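You operate a simulated robot arm through the tools that you are given. There is no shell and no other tool. Be economical: measure what you need, move in short steps, check, and stop when the job is done.

You run a simulated robot arm. Do the job below in one go: nothing can be reset, and whatever is moved stays where it is left.

TASK
Pack the yellow cup whose number matches the silver case and lock the case.
Fine: turn both case latches open, rest the case lid on the blue table, stand the cup inside, put the lid back on and turn both latches shut.

It is judged by the outcome, as a careful person would: the job done as asked, and still so three seconds after it is handed in. It fails if anything else is knocked over, pushed out of place, dropped, spilled or broken. Lids that push on must go on centred and level and be pressed home; caps that screw on are set level and turned clockwise until they are tight.

THE ROBOT
A 7-joint arm with a two-finger parallel gripper, fixed in place. Base frame: the origin is at the foot of the arm, x ahead of it, y to its left, z up; the work surface is at about z = 0.8. Readings come in m, degrees, newtons and seconds.
With the tool pointing down near the work surface it reaches from about 0.1 to 0.88 m from the base axis. Its first joint turns from -115.0 to 115.0 degrees. Payload 3.91 kg.
The TCP is the grasp point between the finger pads, 0.03 m short of the fingertips. In the tool frame z runs along the fingers and y along their closing line. Largest opening 0.11 m; finger width 0.02, thickness 0.01; the body of the gripper, 0.048 by 0.112 m, starts 0.055 m behind the TCP.
Orientation is that of the tool frame in the base frame, as a unit quaternion [x, y, z, w]. With the fingers straight down and closing along the base's y, the tool's x points along the base's -x, its y along +y and its z along -z.

THE INTERFACE
- The arm moves only by the tool send_rows. Its arguments are lists of equal length, an entry for each row: "delta_pos": the shift along the base's x, y, z in cm, a list of three; "angular": the turn, a rotation vector about the base's x, y, z in degrees, a list of three; "jaw": the finger opening in cm, from 0 to 11. In form: {"delta_pos": [[tx, ty, tz], ...], "angular": [[rx, ry, rz], ...], "jaw": [jaw, ...]}. A call has 1 to 8 rows; each row is the pose to reach, as a shift and turn from the pose commanded when the call began. Each row takes 0.2 s and may step no farther than 0.05 m and 8.6 degrees from the row before; otherwise, or with a gripper value out of range, the whole call is refused. Where a pose cannot be reached the arm comes as near as it can. A force on the tool above 40 N (or 10 N above the force at the start of the call, whichever is more), or a blocked arm, ends the call early, and 0.2 s more pass. Each finger travels about 0.153 m/s and halts on what it meets, pressing with about 29 N; the grip force reading is that of the motor and also rises with nothing between the fingers. The clock runs only during rows and for 0.2 s after the last one: add rows that repeat a pose to give the fingers time. The reply holds the time, the measured pose of the TCP, the force on the tool along the base axes, the opening and the grip force, in the units named above and with some noise, and new pictures: "views" is both (left out), scene, wrist or none.
- Cameras (640 x 400 px; columns grow to the right, rows downward): "scene" is fixed at [0.226, -0.5048, 1.4173]; the picture's right is [0.39, -0.92, 0.00], its down [0.61, 0.25, -0.75] and it looks along [0.69, 0.29, 0.66] (base axes); focal length 214 px, centre (320, 200). "wrist" rides on the gripper at [0.072, 0.017, -0.103] in the tool frame; the picture's right is [-0.23, 0.97, 0.00], its down [-0.76, -0.18, -0.62] and it looks along [-0.61, -0.14, 0.78] (tool axes); focal length 222 px, centre (320, 200). There is no depth. A picture from a camera that has moved, and an enlarged one, comes with that camera's place and axes in the base frame and with its lens. The place of the scene camera against the robot may be out by one fixed shift of up to 0.012 m in any direction.
- raise_lower(by): slides the trunk up (or, below 0, down) by that many m; the arm rides with it, the base frame stays. It gives what a move gives, with no picture.
- inspect(camera, box): a new picture of the part [left, top, right, bottom] of that camera's present view, enlarged. The clock stands still meanwhile.
- hand_in(): hands the job in; it is judged then, once.

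Go step by step. Nothing tells you positions but the pictures and the camera data: compare them with the known pose of the tool, close in by small moves and look again before you grip or let go. The budget is 120 turns and 200 pictures, counting those below and the enlarged ones. Unless the task says otherwise, let go and move clear before handing in, and close with one line.

The tools are called after "Emit:" as name(argument=value, ...) on one line, values as JSON. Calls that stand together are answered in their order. send_rows: Moves the arm, as the interface text tells. Its arguments: {"type":"object","properties":{"delta_pos":{"type":"array"},"angular":{"type":"array"},"jaw":{"type":"array"},"views":{"type":"string","enum":["both","scene","wrist","none"]}},"required":["delta_pos","angular","jaw"]} The other tools are called the same way: raise_lower (by) slides the trunk up or down; inspect (camera, box) takes an enlarged picture of a part of a camera's view; hand_in () hands the job in.

At the start:

```text
time: 0.0
ee_pos: [0.5304, -0.1659, 1.2832]
tool_rot: [-0.001, 1.0, 0.0, 0.0]
force: [-0.1, 0.5, 0.3]
gripper_width: 0.1099
grip_force: 0.0
trunk travel left (down, up): [-0.875, 0.115]
```

scene: 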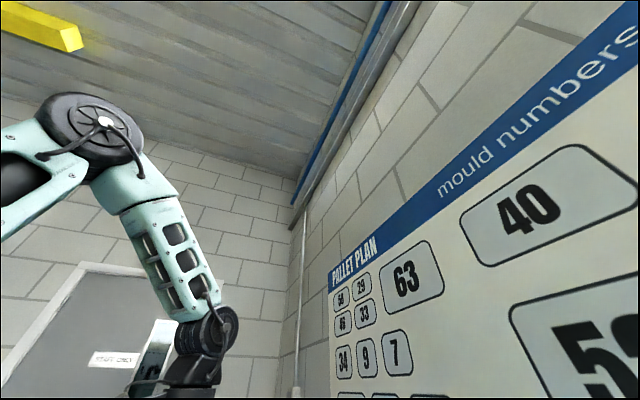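
wrist: 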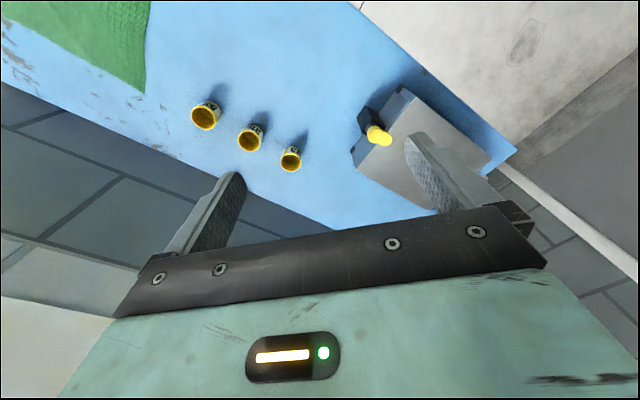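

The wrist camera shows three yellow cups and a silver case on the blue table, while the scene camera points up at the wall. I'll enlarge the wrist view first.

Emit:
inspect(camera="wrist", box=[170, 80, 330, 180])

Emit:
inspect(camera="wrist", box=[340, 70, 532, 190])

```text
4.00 times, centred on (250, 130) of wrist
camera zoom: at [0.4577, -0.1491, 1.3859], right [0.23, 0.97, 0.0], down [0.76, -0.18, 0.62], along [0.61, -0.14, -0.78], focal length 888 px, centre (600, 480)
```

zoom: 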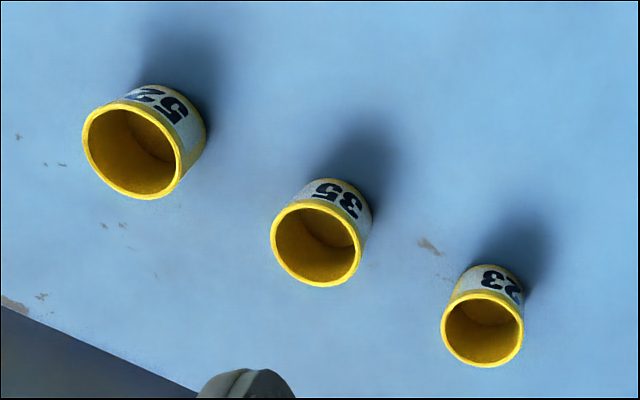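

```text
3.33 times, centred on (436, 130) of wrist
camera zoom: at [0.4577, -0.1491, 1.3859], right [0.23, 0.97, 0.0], down [0.76, -0.18, 0.62], along [0.61, -0.14, -0.78], focal length 740 px, centre (-67, 433)
```

zoom: 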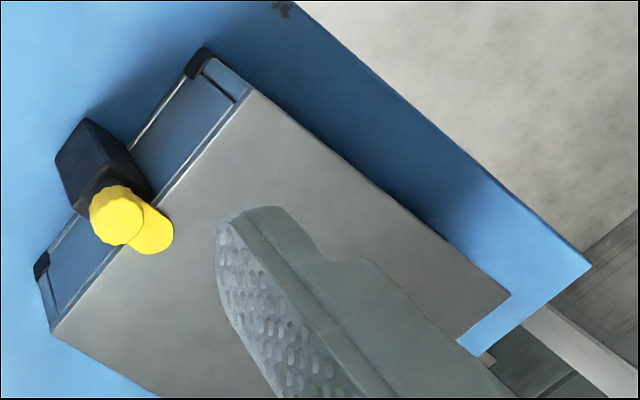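

The cups read 52, 35 and 23. The case has a block with a yellow latch handle on its near side, and I still need its number, so I'll move over it to look.

Emit:
send_rows(delta_pos=[[2, 4, 0], [4, 8, 0], [6, 12, 0], [8, 16, 0], [9, 19, 0], [9, 19, 0]], angular=[[0, 0, 0], [0, 0, 0], [0, 0, 0], [0, 0, 0], [0, 0, 0], [0, 0, 0]], jaw=[11, 11, 11, 11, 11, 11], views="both")

```text
time: 1.4
ee_pos: [0.6214, 0.0239, 1.281]
tool_rot: [0.001, 1.0, 0.001, -0.001]
force: [0.1, -0.1, -0.1]
gripper_width: 0.1101
grip_force: 0.2
trunk travel left (down, up): [-0.875, 0.115]
camera wrist: at [0.549, 0.0416, 1.3838], right [0.23, 0.97, 0.0], down [0.76, -0.18, 0.62], along [0.61, -0.14, -0.78], focal length 222 px, centre (320, 200)
```

scene: 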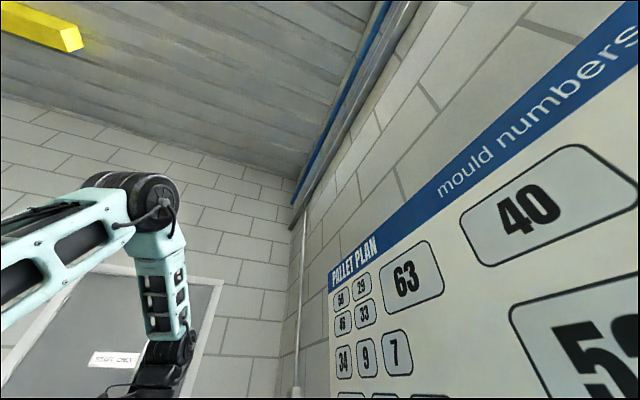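
wrist: 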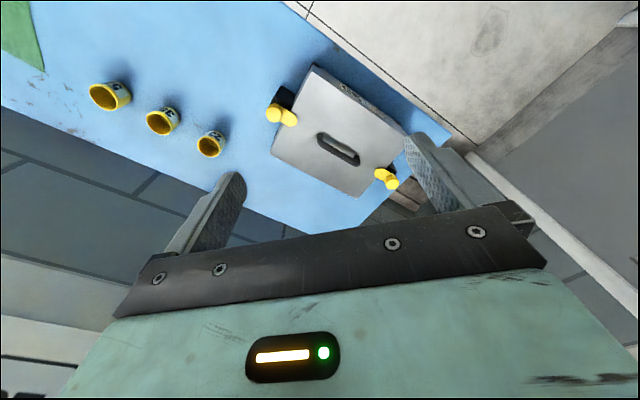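

Now I see the lid with a handle in its middle and two yellow latches at opposite sides. I'll enlarge this.

Emit:
inspect(camera="wrist", box=[250, 50, 442, 210])

Emit:
inspect(camera="scene", box=[320, 200, 640, 400])

```text
2.50 times, centred on (346, 130) of wrist
camera zoom: at [0.549, 0.0416, 1.3838], right [0.23, 0.97, 0.0], down [0.76, -0.18, 0.62], along [0.61, -0.14, -0.78], focal length 555 px, centre (255, 375)
```

zoom: 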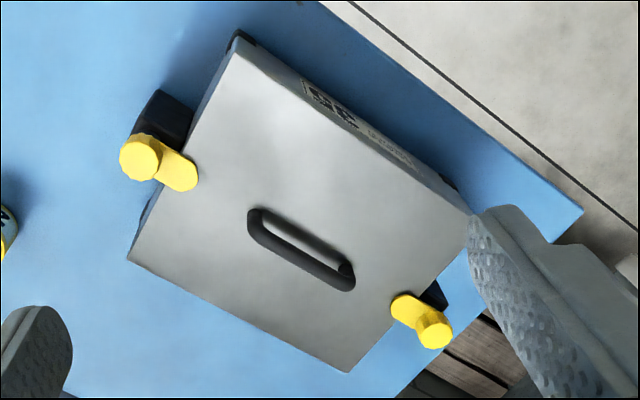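

```text
2.00 times, centred on (480, 300) of scene
camera zoom: at [0.226, -0.5048, 1.4173], right [0.39, -0.92, 0.0], down [0.61, 0.25, -0.75], along [0.69, 0.29, 0.66], focal length 429 px, centre (0, 0)
```

zoom: 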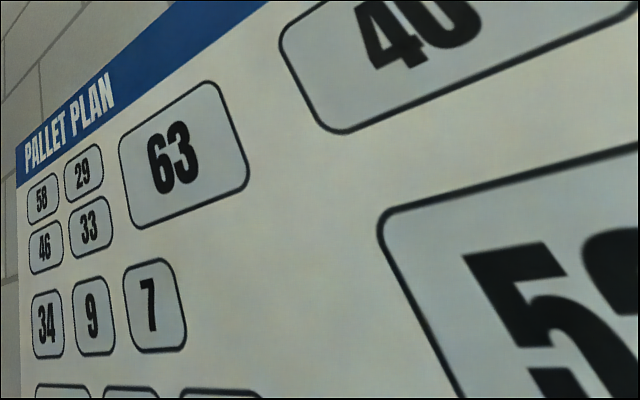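

The case's near side carries a number, seen upside down. I'll zoom in on it.

Emit:
inspect(camera="wrist", box=[325, 70, 389, 110])

```text
10.00 times, centred on (357, 90) of wrist
camera zoom: at [0.549, 0.0416, 1.3838], right [0.23, 0.97, 0.0], down [0.76, -0.18, 0.62], along [0.61, -0.14, -0.78], focal length 2221 px, centre (-50, 1300)
```

zoom: 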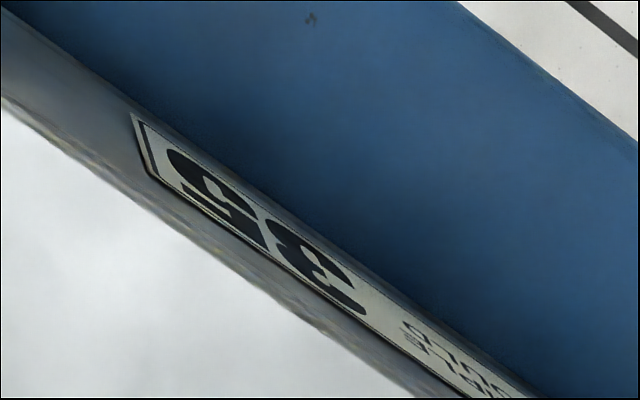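

The number looks like 35, which is the middle cup. I'll drop lower and back to confirm it and to get a better look at the latches.

Emit:
send_rows(delta_pos=[[-2.4, 1.2, -3.6], [-4.8, 2.4, -7.2], [-7.2, 3.6, -10.8], [-9.6, 4.8, -14.4], [-12, 6, -18], [-12, 6, -18]], angular=[[0, 0, 0], [0, 0, 0], [0, 0, 0], [0, 0, 0], [0, 0, 0], [0, 0, 0]], jaw=[11, 11, 11, 11, 11, 11], views="wrist")

Emit:
inspect(camera="wrist", box=[220, 80, 412, 240])

```text
time: 2.8
ee_pos: [0.4992, 0.0804, 1.0988]
tool_rot: [0.0, 1.0, 0.0, 0.0]
force: [-0.5, 0.4, 0.0]
gripper_width: 0.11
grip_force: 0.1
trunk travel left (down, up): [-0.875, 0.115]
camera wrist: at [0.4253, 0.0974, 1.2023], right [0.23, 0.97, 0.0], down [0.76, -0.18, 0.62], along [0.61, -0.14, -0.78], focal length 222 px, centre (320, 200)
```

wrist: 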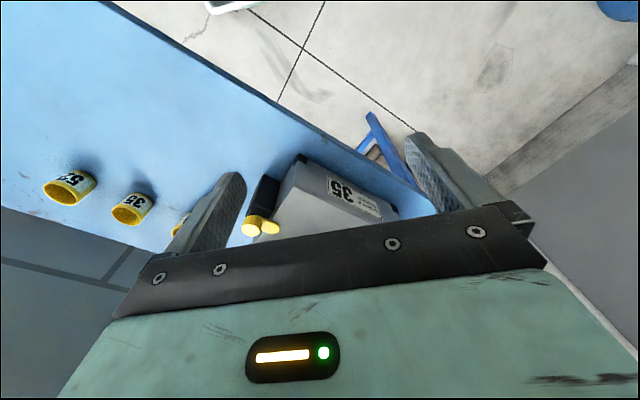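

```text
2.50 times, centred on (316, 160) of wrist
camera zoom: at [0.4253, 0.0974, 1.2023], right [0.23, 0.97, 0.0], down [0.76, -0.18, 0.62], along [0.61, -0.14, -0.78], focal length 555 px, centre (330, 300)
```

zoom: 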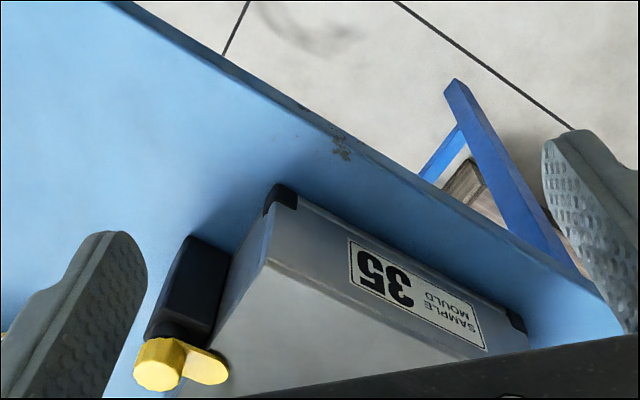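

The case reads "SAMPLE MOULD 35", so the cup is number 35. The case is turned 45°, so I'll turn the tool to match it and look down at the near latch.

Emit:
send_rows(delta_pos=[[2.4, -3.2, 0], [4.8, -6.3, 0], [7.2, -9.5, 0], [9.5, -12.7, 0], [12, -16, 0], [14.3, -19, 0], [14.3, -19, 0]], angular=[[0, 0, 7.5], [0, 0, 15], [0, 0, 22.5], [0, 0, 30], [0, 0, 37.5], [0, 0, 45], [0, 0, 45]], jaw=[11, 11, 11, 11, 11, 11, 11], views="wrist")

Emit:
inspect(camera="wrist", box=[180, 0, 500, 200])

```text
time: 4.4
ee_pos: [0.6414, -0.1063, 1.1003]
tool_rot: [-0.383, 0.924, 0.0, -0.001]
force: [-0.1, -0.7, -0.3]
gripper_width: 0.1099
grip_force: 0.0
trunk travel left (down, up): [-0.875, 0.115]
camera wrist: at [0.579, -0.1458, 1.2038], right [-0.53, 0.85, 0.0], down [0.66, 0.41, 0.62], along [0.53, 0.33, -0.78], focal length 222 px, centre (320, 200)
```

wrist: 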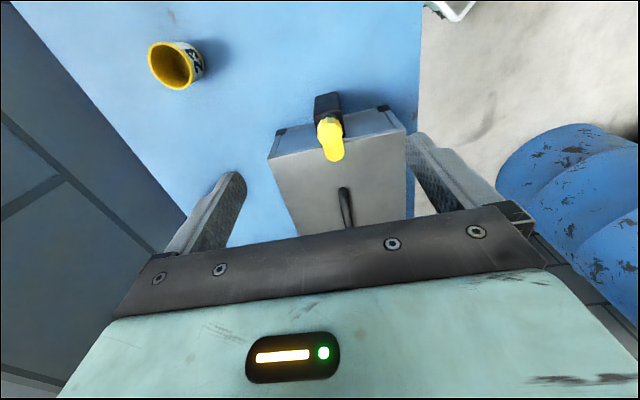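

```text
2.00 times, centred on (340, 100) of wrist
camera zoom: at [0.579, -0.1458, 1.2038], right [-0.53, 0.85, 0.0], down [0.66, 0.41, 0.62], along [0.53, 0.33, -0.78], focal length 444 px, centre (280, 400)
```

zoom: 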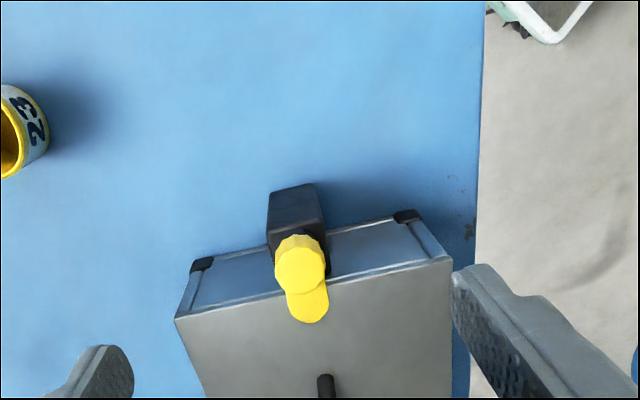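

The near latch is a round yellow knob with its lever over the lid, pivoting at about (0.662, -0.079) with its top near z = 0.934. I'll move above it and look.

Emit:
send_rows(delta_pos=[[1, 1.3, -4], [2, 2.7, -8], [2, 2.7, -11], [2, 2.7, -11]], angular=[[0, 0, 0], [0, 0, 0], [0, 0, 0], [0, 0, 0]], jaw=[8, 7, 7, 7], views="wrist")

Emit:
inspect(camera="wrist", box=[200, 60, 456, 220])

```text
time: 5.4
ee_pos: [0.6636, -0.0796, 0.9911]
tool_rot: [-0.382, 0.924, -0.001, 0.001]
force: [0.5, 0.0, 0.3]
gripper_width: 0.0699
grip_force: 0.0
trunk travel left (down, up): [-0.875, 0.115]
camera wrist: at [0.6004, -0.1182, 1.0943], right [-0.53, 0.85, 0.0], down [0.66, 0.41, 0.62], along [0.53, 0.33, -0.78], focal length 222 px, centre (320, 200)
```

wrist: 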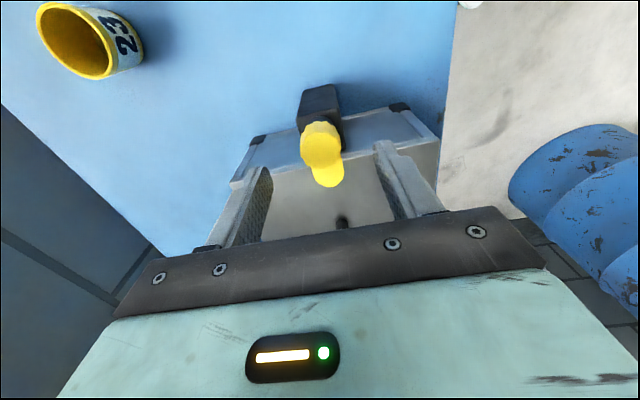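

```text
2.50 times, centred on (328, 140) of wrist
camera zoom: at [0.6004, -0.1182, 1.0943], right [-0.53, 0.85, 0.0], down [0.66, 0.41, 0.62], along [0.53, 0.33, -0.78], focal length 555 px, centre (300, 350)
```

zoom: 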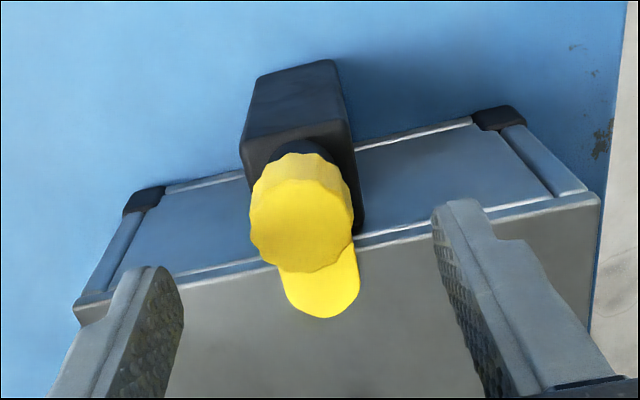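

The knob sits on a black block, with the tool right above it. I'll go down around the knob with the fingers open and check before closing.

Emit:
send_rows(delta_pos=[[0, 0, -2.5], [0, 0, -4.4], [0, 0, -4.4]], angular=[[0, 0, 0], [0, 0, 0], [0, 0, 0]], jaw=[7, 6, 6], views="wrist")

Emit:
inspect(camera="wrist", box=[200, 80, 456, 240])

```text
time: 6.2
ee_pos: [0.662, -0.0793, 0.9477]
tool_rot: [-0.382, 0.924, 0.0, -0.001]
force: [-0.2, 0.4, -0.4]
gripper_width: 0.0598
grip_force: 0.0
trunk travel left (down, up): [-0.875, 0.115]
camera wrist: at [0.5996, -0.1187, 1.0507], right [-0.53, 0.85, 0.0], down [0.66, 0.41, 0.62], along [0.53, 0.33, -0.78], focal length 222 px, centre (320, 200)
```

wrist: 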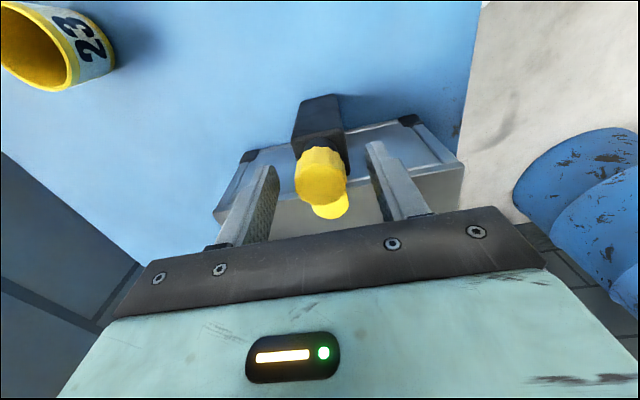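

```text
2.50 times, centred on (328, 160) of wrist
camera zoom: at [0.5996, -0.1187, 1.0507], right [-0.53, 0.85, 0.0], down [0.66, 0.41, 0.62], along [0.53, 0.33, -0.78], focal length 555 px, centre (300, 300)
```

zoom: 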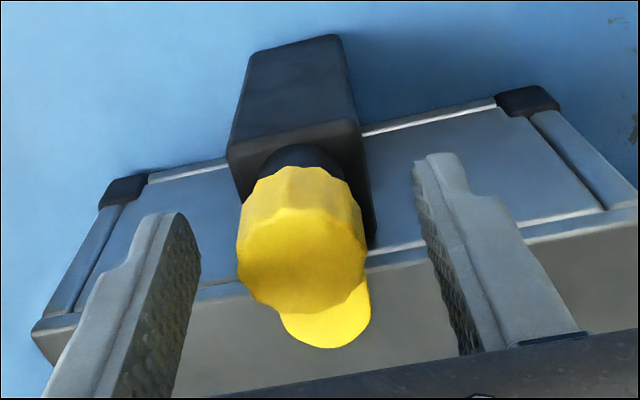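

By triangulation the knob centre is about 5 mm nearer than the tool, at (0.657, -0.083). I'll shift, close on it and start a trial turn.

Emit:
send_rows(delta_pos=[[-0.5, -0.4, 0], [-0.5, -0.4, 0], [-0.5, -0.4, 0], [-0.5, -0.4, 0]], angular=[[0, 0, 0], [0, 0, 0], [0, 0, 0], [0, 0, 0]], jaw=[6, 2, 1, 1], views="wrist")

Emit:
inspect(camera="wrist", box=[200, 80, 456, 240])

```text
time: 7.2
ee_pos: [0.6582, -0.0848, 0.9484]
tool_rot: [-0.381, 0.925, -0.002, 0.0]
force: [5.1, -6.8, -0.1]
gripper_width: 0.0304
grip_force: 45.1
trunk travel left (down, up): [-0.875, 0.115]
camera wrist: at [0.595, -0.1231, 1.0513], right [-0.53, 0.85, 0.0], down [0.66, 0.41, 0.62], along [0.53, 0.33, -0.78], focal length 222 px, centre (320, 200)
```

wrist: 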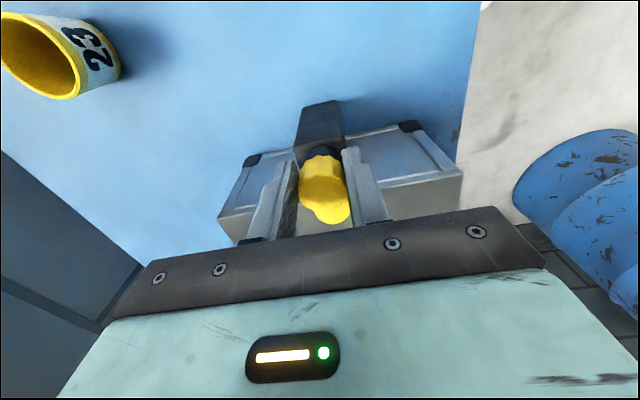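

```text
2.50 times, centred on (328, 160) of wrist
camera zoom: at [0.595, -0.1231, 1.0513], right [-0.53, 0.85, 0.0], down [0.66, 0.41, 0.62], along [0.53, 0.33, -0.78], focal length 555 px, centre (300, 300)
```

zoom: 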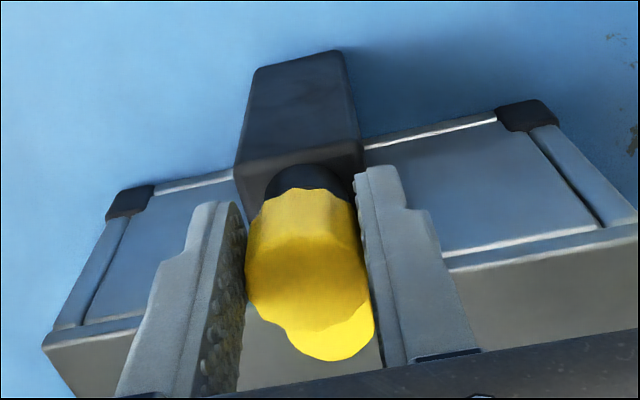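

The knob is gripped at 3.0 cm. I'll turn it clockwise (seen from above) in small steps and watch the force.

Emit:
send_rows(delta_pos=[[0.1, -0.1, 0], [0.1, -0.1, 0], [0.1, -0.1, 0], [0.1, -0.1, 0]], angular=[[0, 0, 0], [0, 0, -6], [0, 0, -12], [0, 0, -18]], jaw=[1, 1, 1, 1], views="wrist")

Emit:
inspect(camera="wrist", box=[200, 80, 456, 240])

```text
time: 8.2
ee_pos: [0.6569, -0.0819, 0.9483]
tool_rot: [-0.234, 0.972, 0.0, -0.002]
force: [-5.6, 5.6, -4.5]
gripper_width: 0.0307
grip_force: 45.0
trunk travel left (down, up): [-0.875, 0.115]
camera wrist: at [0.5848, -0.1001, 1.0518], right [-0.24, 0.97, 0.0], down [0.76, 0.19, 0.62], along [0.6, 0.15, -0.78], focal length 222 px, centre (320, 200)
```

wrist: 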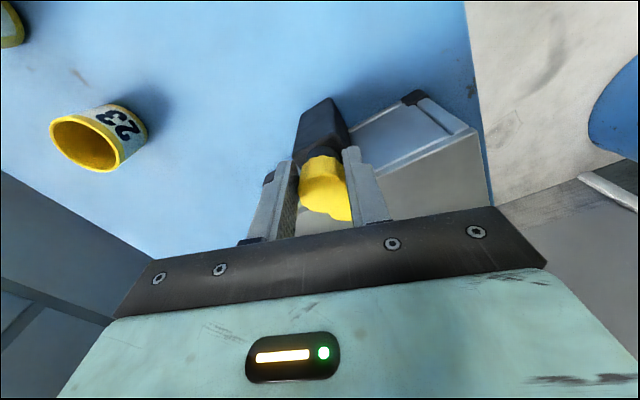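

```text
2.50 times, centred on (328, 160) of wrist
camera zoom: at [0.5848, -0.1001, 1.0518], right [-0.24, 0.97, 0.0], down [0.76, 0.19, 0.62], along [0.6, 0.15, -0.78], focal length 555 px, centre (300, 300)
```

zoom: 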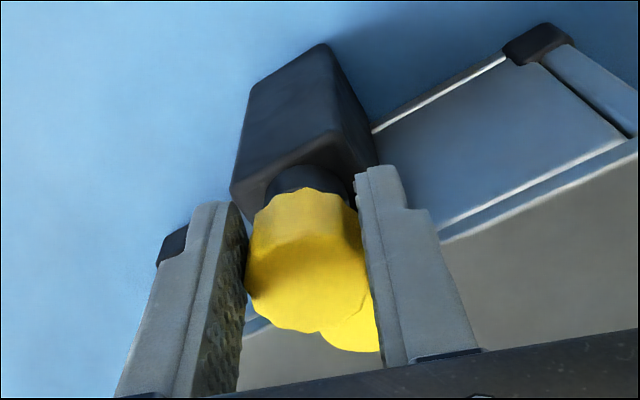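

The lever seems to be lagging the fingers, so the latch may have a stop in this direction. I'll turn the other way and compare.

Emit:
send_rows(delta_pos=[[0, 0, 0], [0, 0, 0], [0, 0, 0], [0, 0, 0], [0, 0, 0], [0, 0, 0]], angular=[[0, 0, 7], [0, 0, 14], [0, 0, 21], [0, 0, 28], [0, 0, 35], [0, 0, 42]], jaw=[1, 1, 1, 1, 1, 1], views="wrist")

Emit:
inspect(camera="wrist", box=[200, 80, 456, 240])

```text
time: 9.6
ee_pos: [0.6623, -0.0862, 0.9494]
tool_rot: [-0.566, 0.824, -0.002, 0.002]
force: [5.7, -9.7, -19.1]
gripper_width: 0.0305
grip_force: 45.1
trunk travel left (down, up): [-0.875, 0.115]
camera wrist: at [0.6189, -0.1477, 1.0516], right [-0.83, 0.56, 0.0], down [0.44, 0.65, 0.62], along [0.35, 0.51, -0.78], focal length 222 px, centre (320, 200)
```

wrist: 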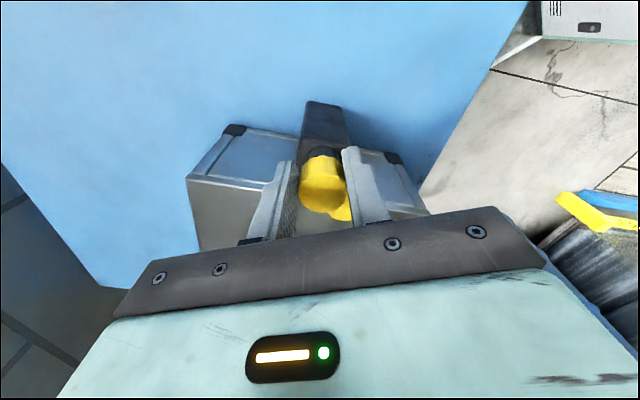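

```text
2.50 times, centred on (328, 160) of wrist
camera zoom: at [0.6189, -0.1477, 1.0516], right [-0.83, 0.56, 0.0], down [0.44, 0.65, 0.62], along [0.35, 0.51, -0.78], focal length 555 px, centre (300, 300)
```

zoom: 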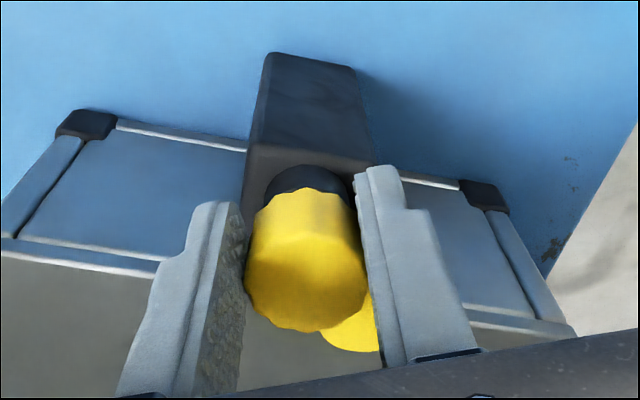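

In this direction the lever follows the fingers, so counter-clockwise opens it. I'll continue to about 90°.

Emit:
send_rows(delta_pos=[[0, 0, 0], [0, 0, 0], [0, 0, 0], [0, 0, 0], [0, 0, 0], [0, 0, 0], [0, 0, 0]], angular=[[0, 0, 7], [0, 0, 14], [0, 0, 21], [0, 0, 28], [0, 0, 35], [0, 0, 42], [0, 0, 50]], jaw=[1, 1, 1, 1, 1, 1, 1], views="wrist")

Emit:
inspect(camera="wrist", box=[200, 80, 456, 240])

```text
time: 10.3
ee_pos: [0.6623, -0.0865, 0.9486]
tool_rot: [-0.677, 0.736, -0.002, 0.003]
force: [12.4, -4.2, -23.6]
gripper_width: 0.0304
grip_force: 45.4
trunk travel left (down, up): [-0.875, 0.115]
stopped in row 3: the force on the tool passed its limit (the readings are from after the stop); the commanded pose is now the measured one
camera wrist: at [0.6398, -0.1574, 1.0517], right [-0.95, 0.31, -0.01], down [0.24, 0.75, 0.62], along [0.2, 0.59, -0.78], focal length 222 px, centre (320, 200)
```

wrist: 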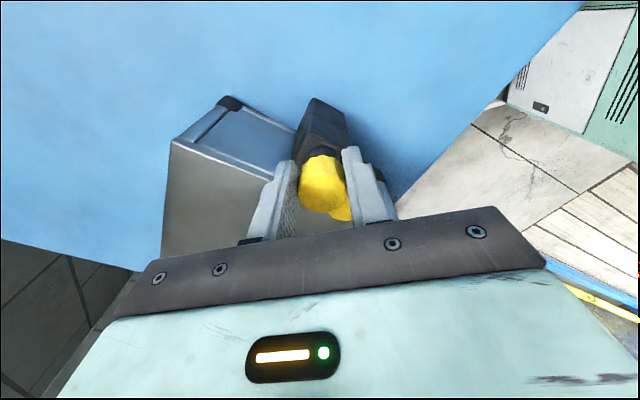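

```text
2.50 times, centred on (328, 160) of wrist
camera zoom: at [0.6398, -0.1574, 1.0517], right [-0.95, 0.31, -0.01], down [0.24, 0.75, 0.62], along [0.2, 0.59, -0.78], focal length 555 px, centre (300, 300)
```

zoom: 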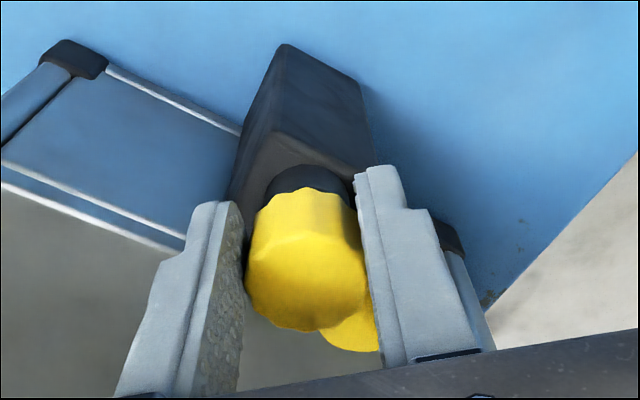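

The force limit stopped the turn partway. I'll open the fingers to release the strain and see where the lever stands.

Emit:
send_rows(delta_pos=[[0, 0, 0], [0, 0, 0], [0, 0, 4], [0, 0, 4]], angular=[[0, 0, 0], [0, 0, 0], [0, 0, 0], [0, 0, 0]], jaw=[5, 6, 6, 6], views="wrist")

Emit:
inspect(camera="wrist", box=[200, 60, 456, 220])

```text
time: 11.3
ee_pos: [0.6609, -0.0858, 0.9887]
tool_rot: [-0.678, 0.735, -0.002, 0.001]
force: [0.1, 0.0, 0.3]
gripper_width: 0.06
grip_force: 0.0
trunk travel left (down, up): [-0.875, 0.115]
camera wrist: at [0.6382, -0.1572, 1.0927], right [-0.95, 0.31, -0.01], down [0.23, 0.75, 0.62], along [0.19, 0.59, -0.78], focal length 222 px, centre (320, 200)
```

wrist: 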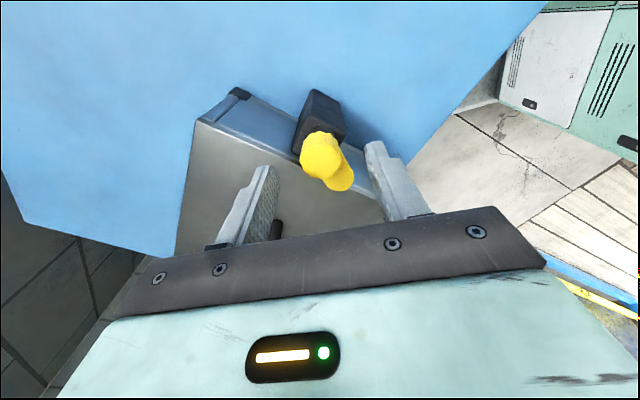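

```text
2.50 times, centred on (328, 140) of wrist
camera zoom: at [0.6382, -0.1572, 1.0927], right [-0.95, 0.31, -0.01], down [0.23, 0.75, 0.62], along [0.19, 0.59, -0.78], focal length 555 px, centre (300, 350)
```

zoom: 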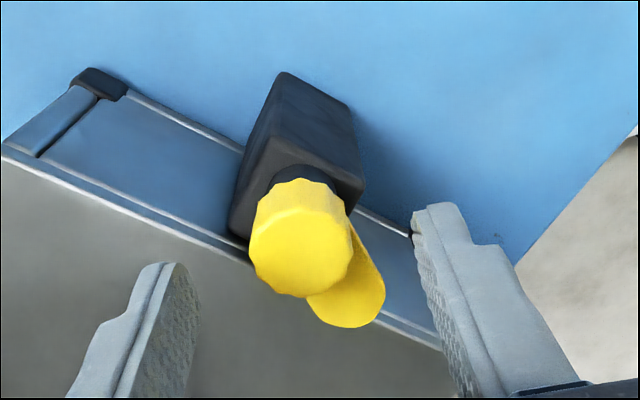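

The lever has turned about 65° of the 90° needed. I'll re-grip a little higher, centred on the knob, and turn the rest.

Emit:
send_rows(delta_pos=[[-0.1, -0.1, -2], [-0.1, -0.1, -3.5], [-0.1, -0.1, -3.5], [-0.1, -0.1, -3.5], [-0.1, -0.1, -3.5]], angular=[[0, 0, 0], [0, 0, 0], [0, 0, 0], [0, 0, 0], [0, 0, 0]], jaw=[6, 6, 2, 1, 1], views="none")

Emit:
send_rows(delta_pos=[[0, 0, 0], [0, 0, 0], [0, 0, 0], [0, 0, 0], [0, 0, 0]], angular=[[0, 0, 6], [0, 0, 12], [0, 0, 18], [0, 0, 24], [0, 0, 30]], jaw=[1, 1, 1, 1, 1], views="wrist")

```text
time: 12.5
ee_pos: [0.6632, -0.0885, 0.9511]
tool_rot: [-0.677, 0.736, -0.003, 0.003]
force: [18.3, -3.9, -4.6]
gripper_width: 0.0305
grip_force: 45.2
trunk travel left (down, up): [-0.875, 0.115]
```

```text
time: 13.3
ee_pos: [0.6658, -0.0888, 0.9532]
tool_rot: [0.766, -0.643, 0.004, -0.006]
force: [13.0, 0.1, -23.4]
gripper_width: 0.0305
grip_force: 45.2
trunk travel left (down, up): [-0.875, 0.115]
stopped in row 3: the force on the tool passed its limit (the readings are from after the stop); the commanded pose is now the measured one
camera wrist: at [0.66, -0.1632, 1.0555], right [-1.0, 0.05, -0.01], down [0.03, 0.78, 0.63], along [0.04, 0.62, -0.78], focal length 222 px, centre (320, 200)
```

wrist: 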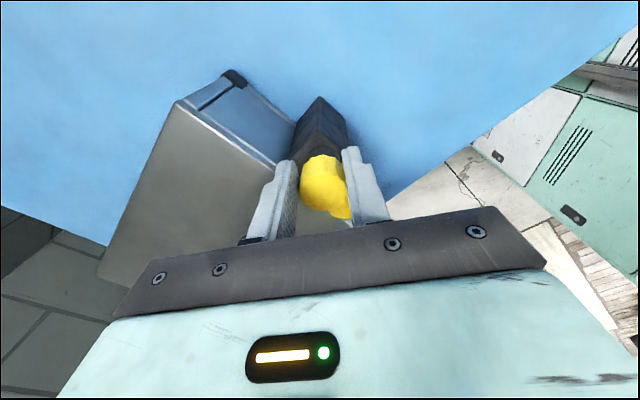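

The sideways forces show that the pivot is really nearer (0.666, -0.080). I'll release, re-centre there and re-grip.

Emit:
send_rows(delta_pos=[[0, 0, 0], [0, 0, 0], [0, 0.4, 0], [0, 0.85, 0.1], [0, 0.85, 0.1]], angular=[[0, 0, 0], [0, 0, 0], [0, 0, 0], [0, 0, 0], [0, 0, 0]], jaw=[4, 6, 6, 6, 6], views="wrist")

Emit:
inspect(camera="wrist", box=[200, 80, 456, 240])

```text
time: 14.5
ee_pos: [0.6644, -0.0814, 0.9531]
tool_rot: [0.767, -0.641, 0.004, -0.005]
force: [-0.2, -0.6, -0.8]
gripper_width: 0.0599
grip_force: 0.0
trunk travel left (down, up): [-0.875, 0.115]
camera wrist: at [0.6588, -0.154, 1.0574], right [-1.0, 0.05, -0.01], down [0.03, 0.78, 0.62], along [0.04, 0.62, -0.78], focal length 222 px, centre (320, 200)
```

wrist: 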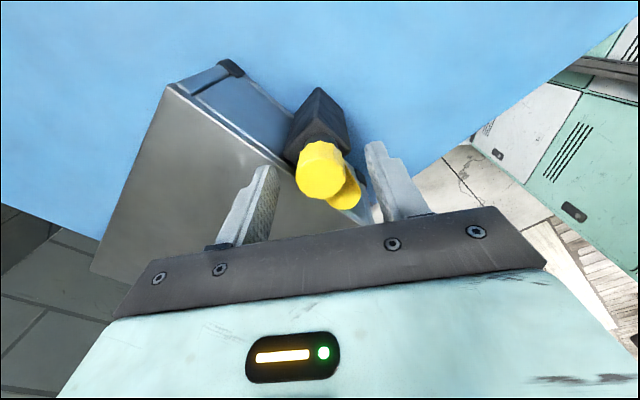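

```text
2.50 times, centred on (328, 160) of wrist
camera zoom: at [0.6588, -0.154, 1.0574], right [-1.0, 0.05, -0.01], down [0.03, 0.78, 0.62], along [0.04, 0.62, -0.78], focal length 555 px, centre (300, 300)
```

zoom: 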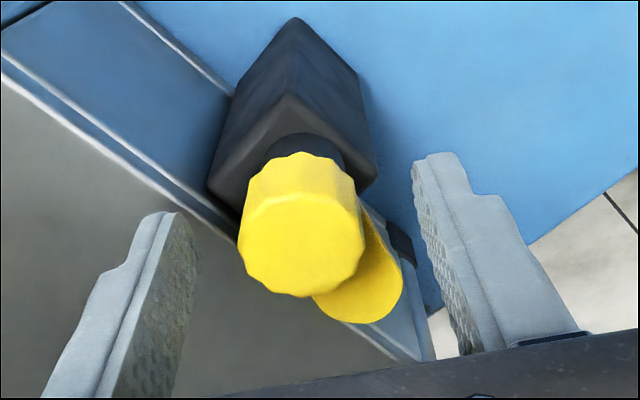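

The fingers are now centred on the knob and the lever is at roughly 130°, almost parallel to the lid edge. I'll re-grip and turn further.

Emit:
send_rows(delta_pos=[[-0.1, 0, 0], [-0.1, 0, 0], [-0.1, 0, 0], [-0.1, 0, 0], [-0.1, 0, 0], [-0.1, 0, 0], [-0.1, 0, 0]], angular=[[0, 0, 0], [0, 0, 0], [0, 0, 0], [0, 0, 6], [0, 0, 12], [0, 0, 18], [0, 0, 24]], jaw=[3, 1, 1, 1, 1, 1, 1], views="wrist")

Emit:
inspect(camera="wrist", box=[200, 80, 456, 240])

```text
time: 16.1
ee_pos: [0.6642, -0.0794, 0.9552]
tool_rot: [0.884, -0.468, 0.004, -0.006]
force: [15.7, 1.0, -2.2]
gripper_width: 0.0304
grip_force: 44.7
trunk travel left (down, up): [-0.875, 0.115]
camera wrist: at [0.6895, -0.1493, 1.0578], right [-0.93, -0.36, -0.01], down [-0.29, 0.73, 0.62], along [-0.21, 0.59, -0.78], focal length 222 px, centre (320, 200)
```

wrist: 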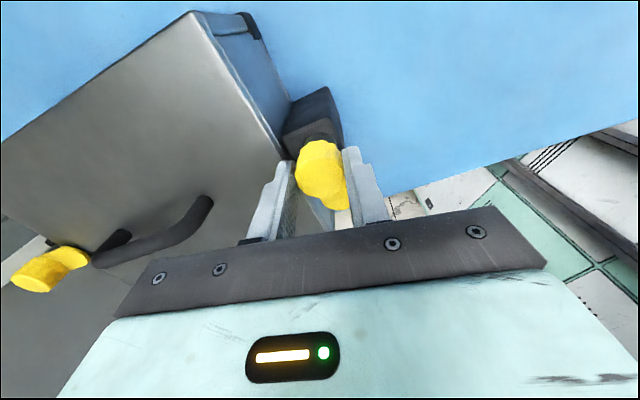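

```text
2.50 times, centred on (328, 160) of wrist
camera zoom: at [0.6895, -0.1493, 1.0578], right [-0.93, -0.36, -0.01], down [-0.29, 0.73, 0.62], along [-0.21, 0.59, -0.78], focal length 555 px, centre (300, 300)
```

zoom: 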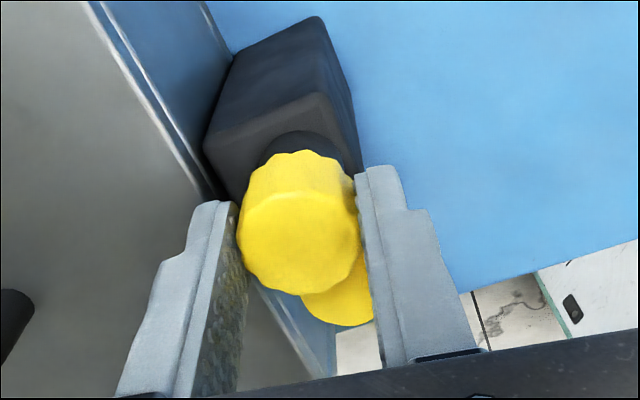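

The lever followed freely and now lies clear of the lid. I'll release, lift and move toward the far latch, turning back to 45°.

Emit:
send_rows(delta_pos=[[0, 0, 0], [0, 0, 0], [0, 0, 4], [0, 0, 8], [0, 0, 12]], angular=[[0, 0, 0], [0, 0, 0], [0, 0, 0], [0, 0, -8], [0, 0, -16]], jaw=[5, 6, 6, 6, 6], views="wrist")

Emit:
send_rows(delta_pos=[[2, 2, 1], [4, 4, 2], [6, 6, 2], [8, 8, 2], [10, 10, 2], [12, 12, 2], [14, 14, 2], [15, 15, 2]], angular=[[0, 0, -8], [0, 0, -16], [0, 0, -24], [0, 0, -32], [0, 0, -40], [0, 0, -48], [0, 0, -56], [0, 0, -63]], jaw=[6, 6, 6, 6, 6, 6, 6, 6], views="wrist")

```text
time: 17.3
ee_pos: [0.6613, -0.0814, 1.0738]
tool_rot: [0.809, -0.587, 0.003, -0.005]
force: [0.1, 0.7, -1.0]
gripper_width: 0.06
grip_force: 0.1
trunk travel left (down, up): [-0.875, 0.115]
camera wrist: at [0.6677, -0.1551, 1.1764], right [-1.0, -0.09, -0.01], down [-0.07, 0.78, 0.63], along [-0.04, 0.62, -0.78], focal length 222 px, centre (320, 200)
```

wrist: 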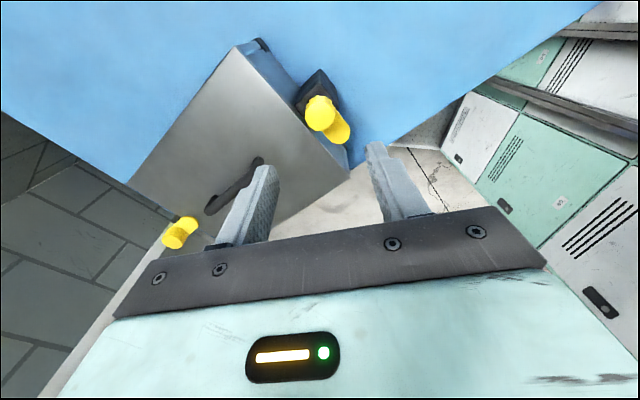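

```text
time: 19.1
ee_pos: [0.8132, 0.0697, 1.0947]
tool_rot: [-0.382, 0.924, -0.006, 0.001]
force: [-0.3, 0.4, -0.2]
gripper_width: 0.06
grip_force: 0.0
trunk travel left (down, up): [-0.875, 0.115]
camera wrist: at [0.749, 0.032, 1.1972], right [-0.53, 0.85, -0.01], down [0.66, 0.42, 0.62], along [0.54, 0.32, -0.78], focal length 222 px, centre (320, 200)
```

wrist: 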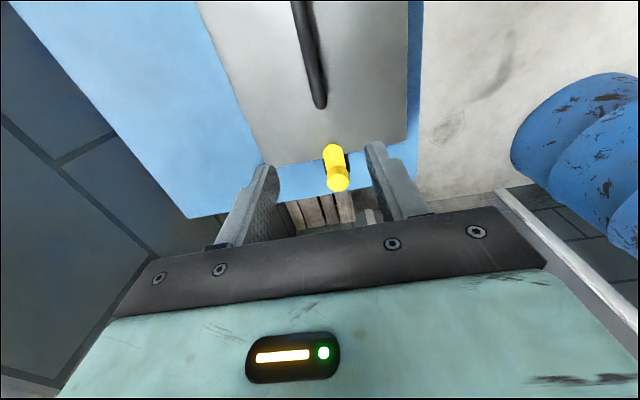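

The far knob's pivot is at about (0.886, 0.142), at the edge of reach. I'll move over it at 45° and check the achieved pose.

Emit:
send_rows(delta_pos=[[2, 2, -2], [4, 4, -4], [6, 6, -6], [7.3, 7.2, -8.5], [7.3, 7.2, -8.5]], angular=[[0, 0, 0], [0, 0, 0], [0, 0, 0], [0, 0, 0], [0, 0, 0]], jaw=[6, 6, 6, 6, 6], views="wrist")

Emit:
inspect(camera="wrist", box=[200, 60, 456, 220])

```text
time: 20.3
ee_pos: [0.8847, 0.1414, 1.0098]
tool_rot: [-0.384, 0.923, -0.006, 0.002]
force: [-0.1, -0.1, -0.8]
gripper_width: 0.0602
grip_force: 0.1
trunk travel left (down, up): [-0.875, 0.115]
camera wrist: at [0.8206, 0.1026, 1.113], right [-0.53, 0.85, -0.01], down [0.66, 0.42, 0.62], along [0.53, 0.32, -0.78], focal length 222 px, centre (320, 200)
```

wrist: 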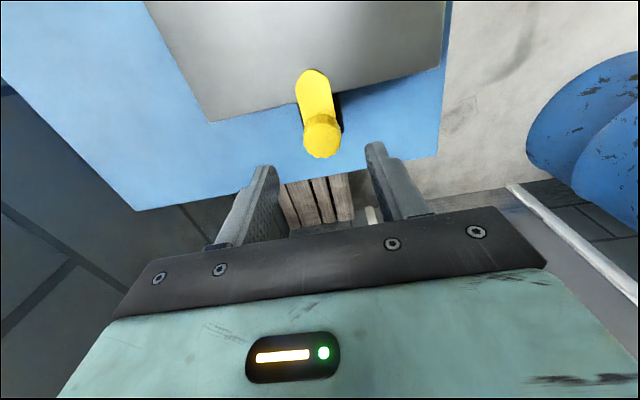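

```text
2.50 times, centred on (328, 140) of wrist
camera zoom: at [0.8206, 0.1026, 1.113], right [-0.53, 0.85, -0.01], down [0.66, 0.42, 0.62], along [0.53, 0.32, -0.78], focal length 555 px, centre (300, 350)
```

zoom: 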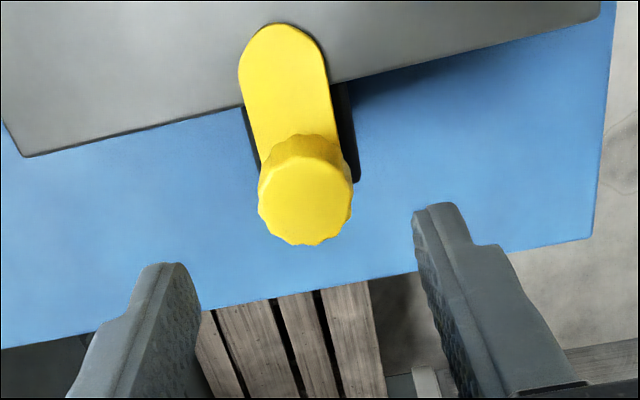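

Reach is fine and the knob at about (0.883, 0.141) is centred between the fingers. I'll descend and grip.

Emit:
send_rows(delta_pos=[[-0.1, 0, -3], [-0.1, 0, -5.6], [-0.1, 0, -5.6], [-0.1, 0, -5.6], [-0.1, 0, -5.6]], angular=[[0, 0, 0], [0, 0, 0], [0, 0, 0], [0, 0, 0], [0, 0, 0]], jaw=[6, 6, 2, 1, 1], views="wrist")

```text
time: 21.5
ee_pos: [0.8803, 0.1386, 0.951]
tool_rot: [-0.383, 0.924, -0.006, -0.002]
force: [-15.2, -4.2, -20.7]
gripper_width: 0.0305
grip_force: 44.7
out of reach, approached as far as the arm can: row 2
trunk travel left (down, up): [-0.875, 0.115]
camera wrist: at [0.8174, 0.1002, 1.0555], right [-0.53, 0.85, -0.01], down [0.66, 0.42, 0.62], along [0.53, 0.32, -0.79], focal length 222 px, centre (320, 200)
```

wrist: 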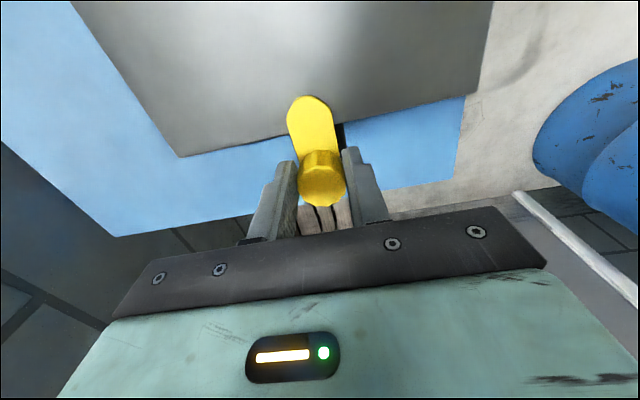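

The arm runs out of reach just here because its shoulder sits higher than it needs to. I'll release, rise, and lower the trunk by the same amount to gain reach.

Emit:
send_rows(delta_pos=[[0, 0, 0], [0, 0, 0], [-1, -1, 4], [-2, -2, 8], [-3, -3, 12], [-5, -5, 16], [-5, -5, 20], [-5, -5, 20]], angular=[[0, 0, 0], [0, 0, 0], [0, 0, 0], [0, 0, 0], [0, 0, 0], [0, 0, 0], [0, 0, 0], [0, 0, 0]], jaw=[5, 6, 6, 6, 6, 6, 6, 6], views="none")

Emit:
raise_lower(by=-0.12)

```text
time: 23.3
ee_pos: [0.9018, 0.1099, 1.1597]
tool_rot: [-0.384, 0.923, -0.006, 0.001]
force: [-0.1, 0.2, -0.8]
gripper_width: 0.06
grip_force: 0.0
out of reach, approached as far as the arm can: row 3, 4, 5, 6, 7, 8
trunk travel left (down, up): [-0.875, 0.115]
```

```text
time: 24.8
ee_pos: [0.9006, 0.1099, 1.0396]
tool_rot: [-0.383, 0.924, -0.006, 0.002]
force: [0.5, 0.7, 0.6]
gripper_width: 0.0597
grip_force: 0.0
trunk travel left (down, up): [-0.755, 0.235]
```

Emit:
send_rows(delta_pos=[[-2, 0, 0], [-4, -1, 0], [-6, -2, 0], [-6, -2, 0]], angular=[[0, 0, 0], [0, 0, 0], [0, 0, 0], [0, 0, 0]], jaw=[6, 6, 6, 6], views="both")

```text
time: 25.8
ee_pos: [0.9015, 0.1098, 1.0392]
tool_rot: [-0.384, 0.923, -0.006, 0.001]
force: [-0.3, -0.3, -0.7]
gripper_width: 0.0601
grip_force: 0.1
out of reach, approached as far as the arm can: row 1, 2, 3, 4
trunk travel left (down, up): [-0.755, 0.235]
camera wrist: at [0.8378, 0.0718, 1.1424], right [-0.53, 0.85, -0.01], down [0.66, 0.42, 0.62], along [0.53, 0.32, -0.78], focal length 222 px, centre (320, 200)
```

scene: 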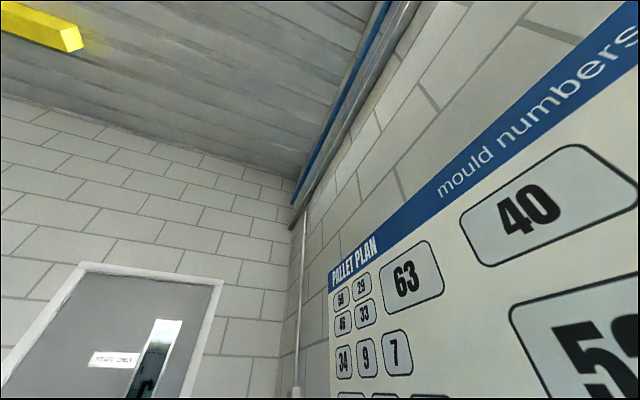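
wrist: 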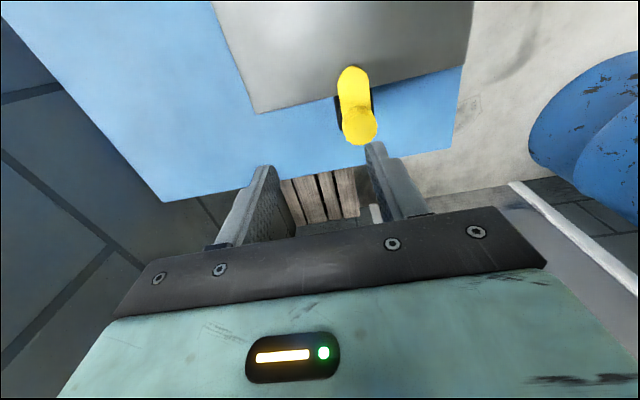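

The arm seems stuck at full stretch. I'll try small retreats in other directions.

Emit:
send_rows(delta_pos=[[0, 0, 3], [-4, 0, 5], [-8, -1, 5], [-12, -2, 5], [-12, -2, 5]], angular=[[0, 0, 0], [0, 0, -4], [0, 0, -8], [0, 0, -8], [0, 0, -8]], jaw=[6, 6, 6, 6, 6], views="none")

```text
time: 27.0
ee_pos: [0.7833, 0.0938, 1.0912]
tool_rot: [-0.318, 0.948, -0.006, 0.002]
force: [-0.4, -1.1, -0.4]
gripper_width: 0.0599
grip_force: 0.1
trunk travel left (down, up): [-0.755, 0.235]
```

The arm is free again, with the trunk 12 cm lower. I'll level the tool and approach the far knob from above.

Emit:
send_rows(delta_pos=[[3, 1.2, -2], [6, 2.8, -4], [10, 4.7, -6], [10, 4.7, -9], [10, 4.7, -9]], angular=[[0.65, 0.22, 0], [0.65, 0.22, 0], [0.65, 0.22, 0], [0.65, 0.22, 0], [0.65, 0.22, 0]], jaw=[6, 6, 6, 6, 6], views="wrist")

Emit:
inspect(camera="wrist", box=[200, 60, 456, 220])

```text
time: 28.2
ee_pos: [0.8822, 0.1415, 0.9974]
tool_rot: [-0.318, 0.948, 0.0, 0.001]
force: [0.5, -0.1, -0.1]
gripper_width: 0.06
grip_force: 0.1
trunk travel left (down, up): [-0.755, 0.235]
camera wrist: at [0.8149, 0.1119, 1.1003], right [-0.41, 0.91, 0.0], down [0.71, 0.32, 0.62], along [0.57, 0.25, -0.78], focal length 222 px, centre (320, 200)
```

wrist: 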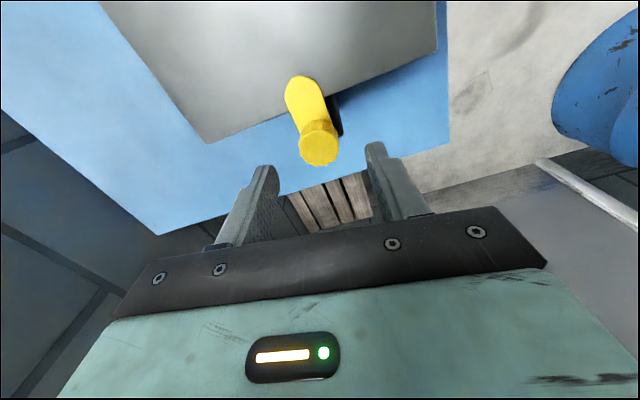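

```text
2.50 times, centred on (328, 140) of wrist
camera zoom: at [0.8149, 0.1119, 1.1003], right [-0.41, 0.91, 0.0], down [0.71, 0.32, 0.62], along [0.57, 0.25, -0.78], focal length 555 px, centre (300, 350)
```

zoom: 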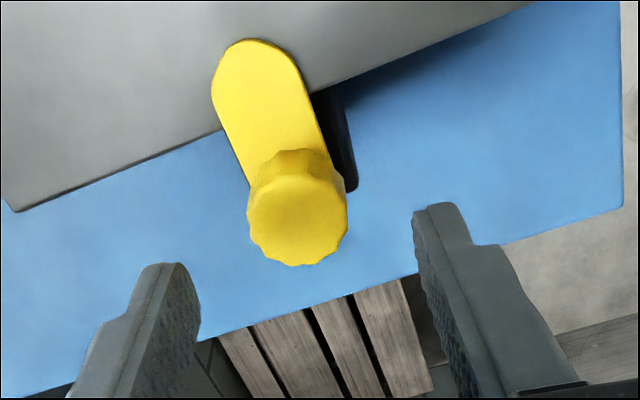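

The pose is good and the knob is centred. I'll descend, grip and turn counter-clockwise.

Emit:
send_rows(delta_pos=[[0, -0.1, -2], [0, -0.1, -4.2], [0, -0.1, -4.2], [0, -0.1, -4.2], [0, -0.1, -4.2]], angular=[[0, 0, 0], [0, 0, 0], [0, 0, 0], [0, 0, 0], [0, 0, 0]], jaw=[6, 6, 2, 1, 1], views="none")

Emit:
send_rows(delta_pos=[[0, 0, 0], [0, 0, 0], [0, 0, 0], [0, 0, 0], [0, 0, 0], [0, 0, 0], [0, 0, 0]], angular=[[0, 0, 7], [0, 0, 14], [0, 0, 21], [0, 0, 28], [0, 0, 35], [0, 0, 42], [0, 0, 49]], jaw=[1, 1, 1, 1, 1, 1, 1], views="wrist")

```text
time: 29.4
ee_pos: [0.8823, 0.1409, 0.9559]
tool_rot: [-0.318, 0.948, -0.001, 0.0]
force: [1.2, -4.6, -7.4]
gripper_width: 0.0302
grip_force: 44.7
trunk travel left (down, up): [-0.755, 0.235]
```

```text
time: 31.0
ee_pos: [0.885, 0.139, 0.9561]
tool_rot: [-0.683, 0.73, 0.0, 0.001]
force: [17.9, -1.6, -21.6]
gripper_width: 0.03
grip_force: 44.5
trunk travel left (down, up): [-0.755, 0.235]
camera wrist: at [0.8625, 0.0682, 1.0591], right [-0.96, 0.29, 0.0], down [0.23, 0.75, 0.63], along [0.18, 0.6, -0.78], focal length 222 px, centre (320, 200)
```

wrist: 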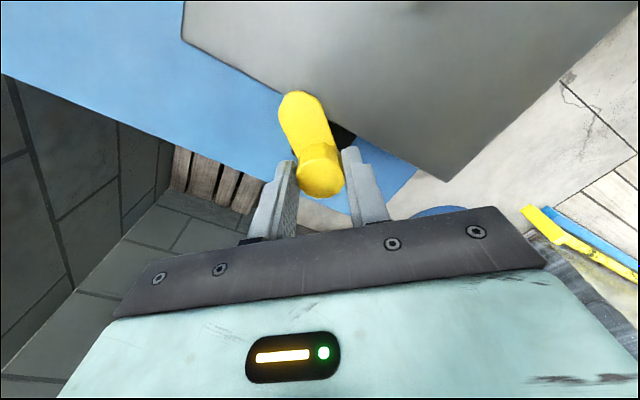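

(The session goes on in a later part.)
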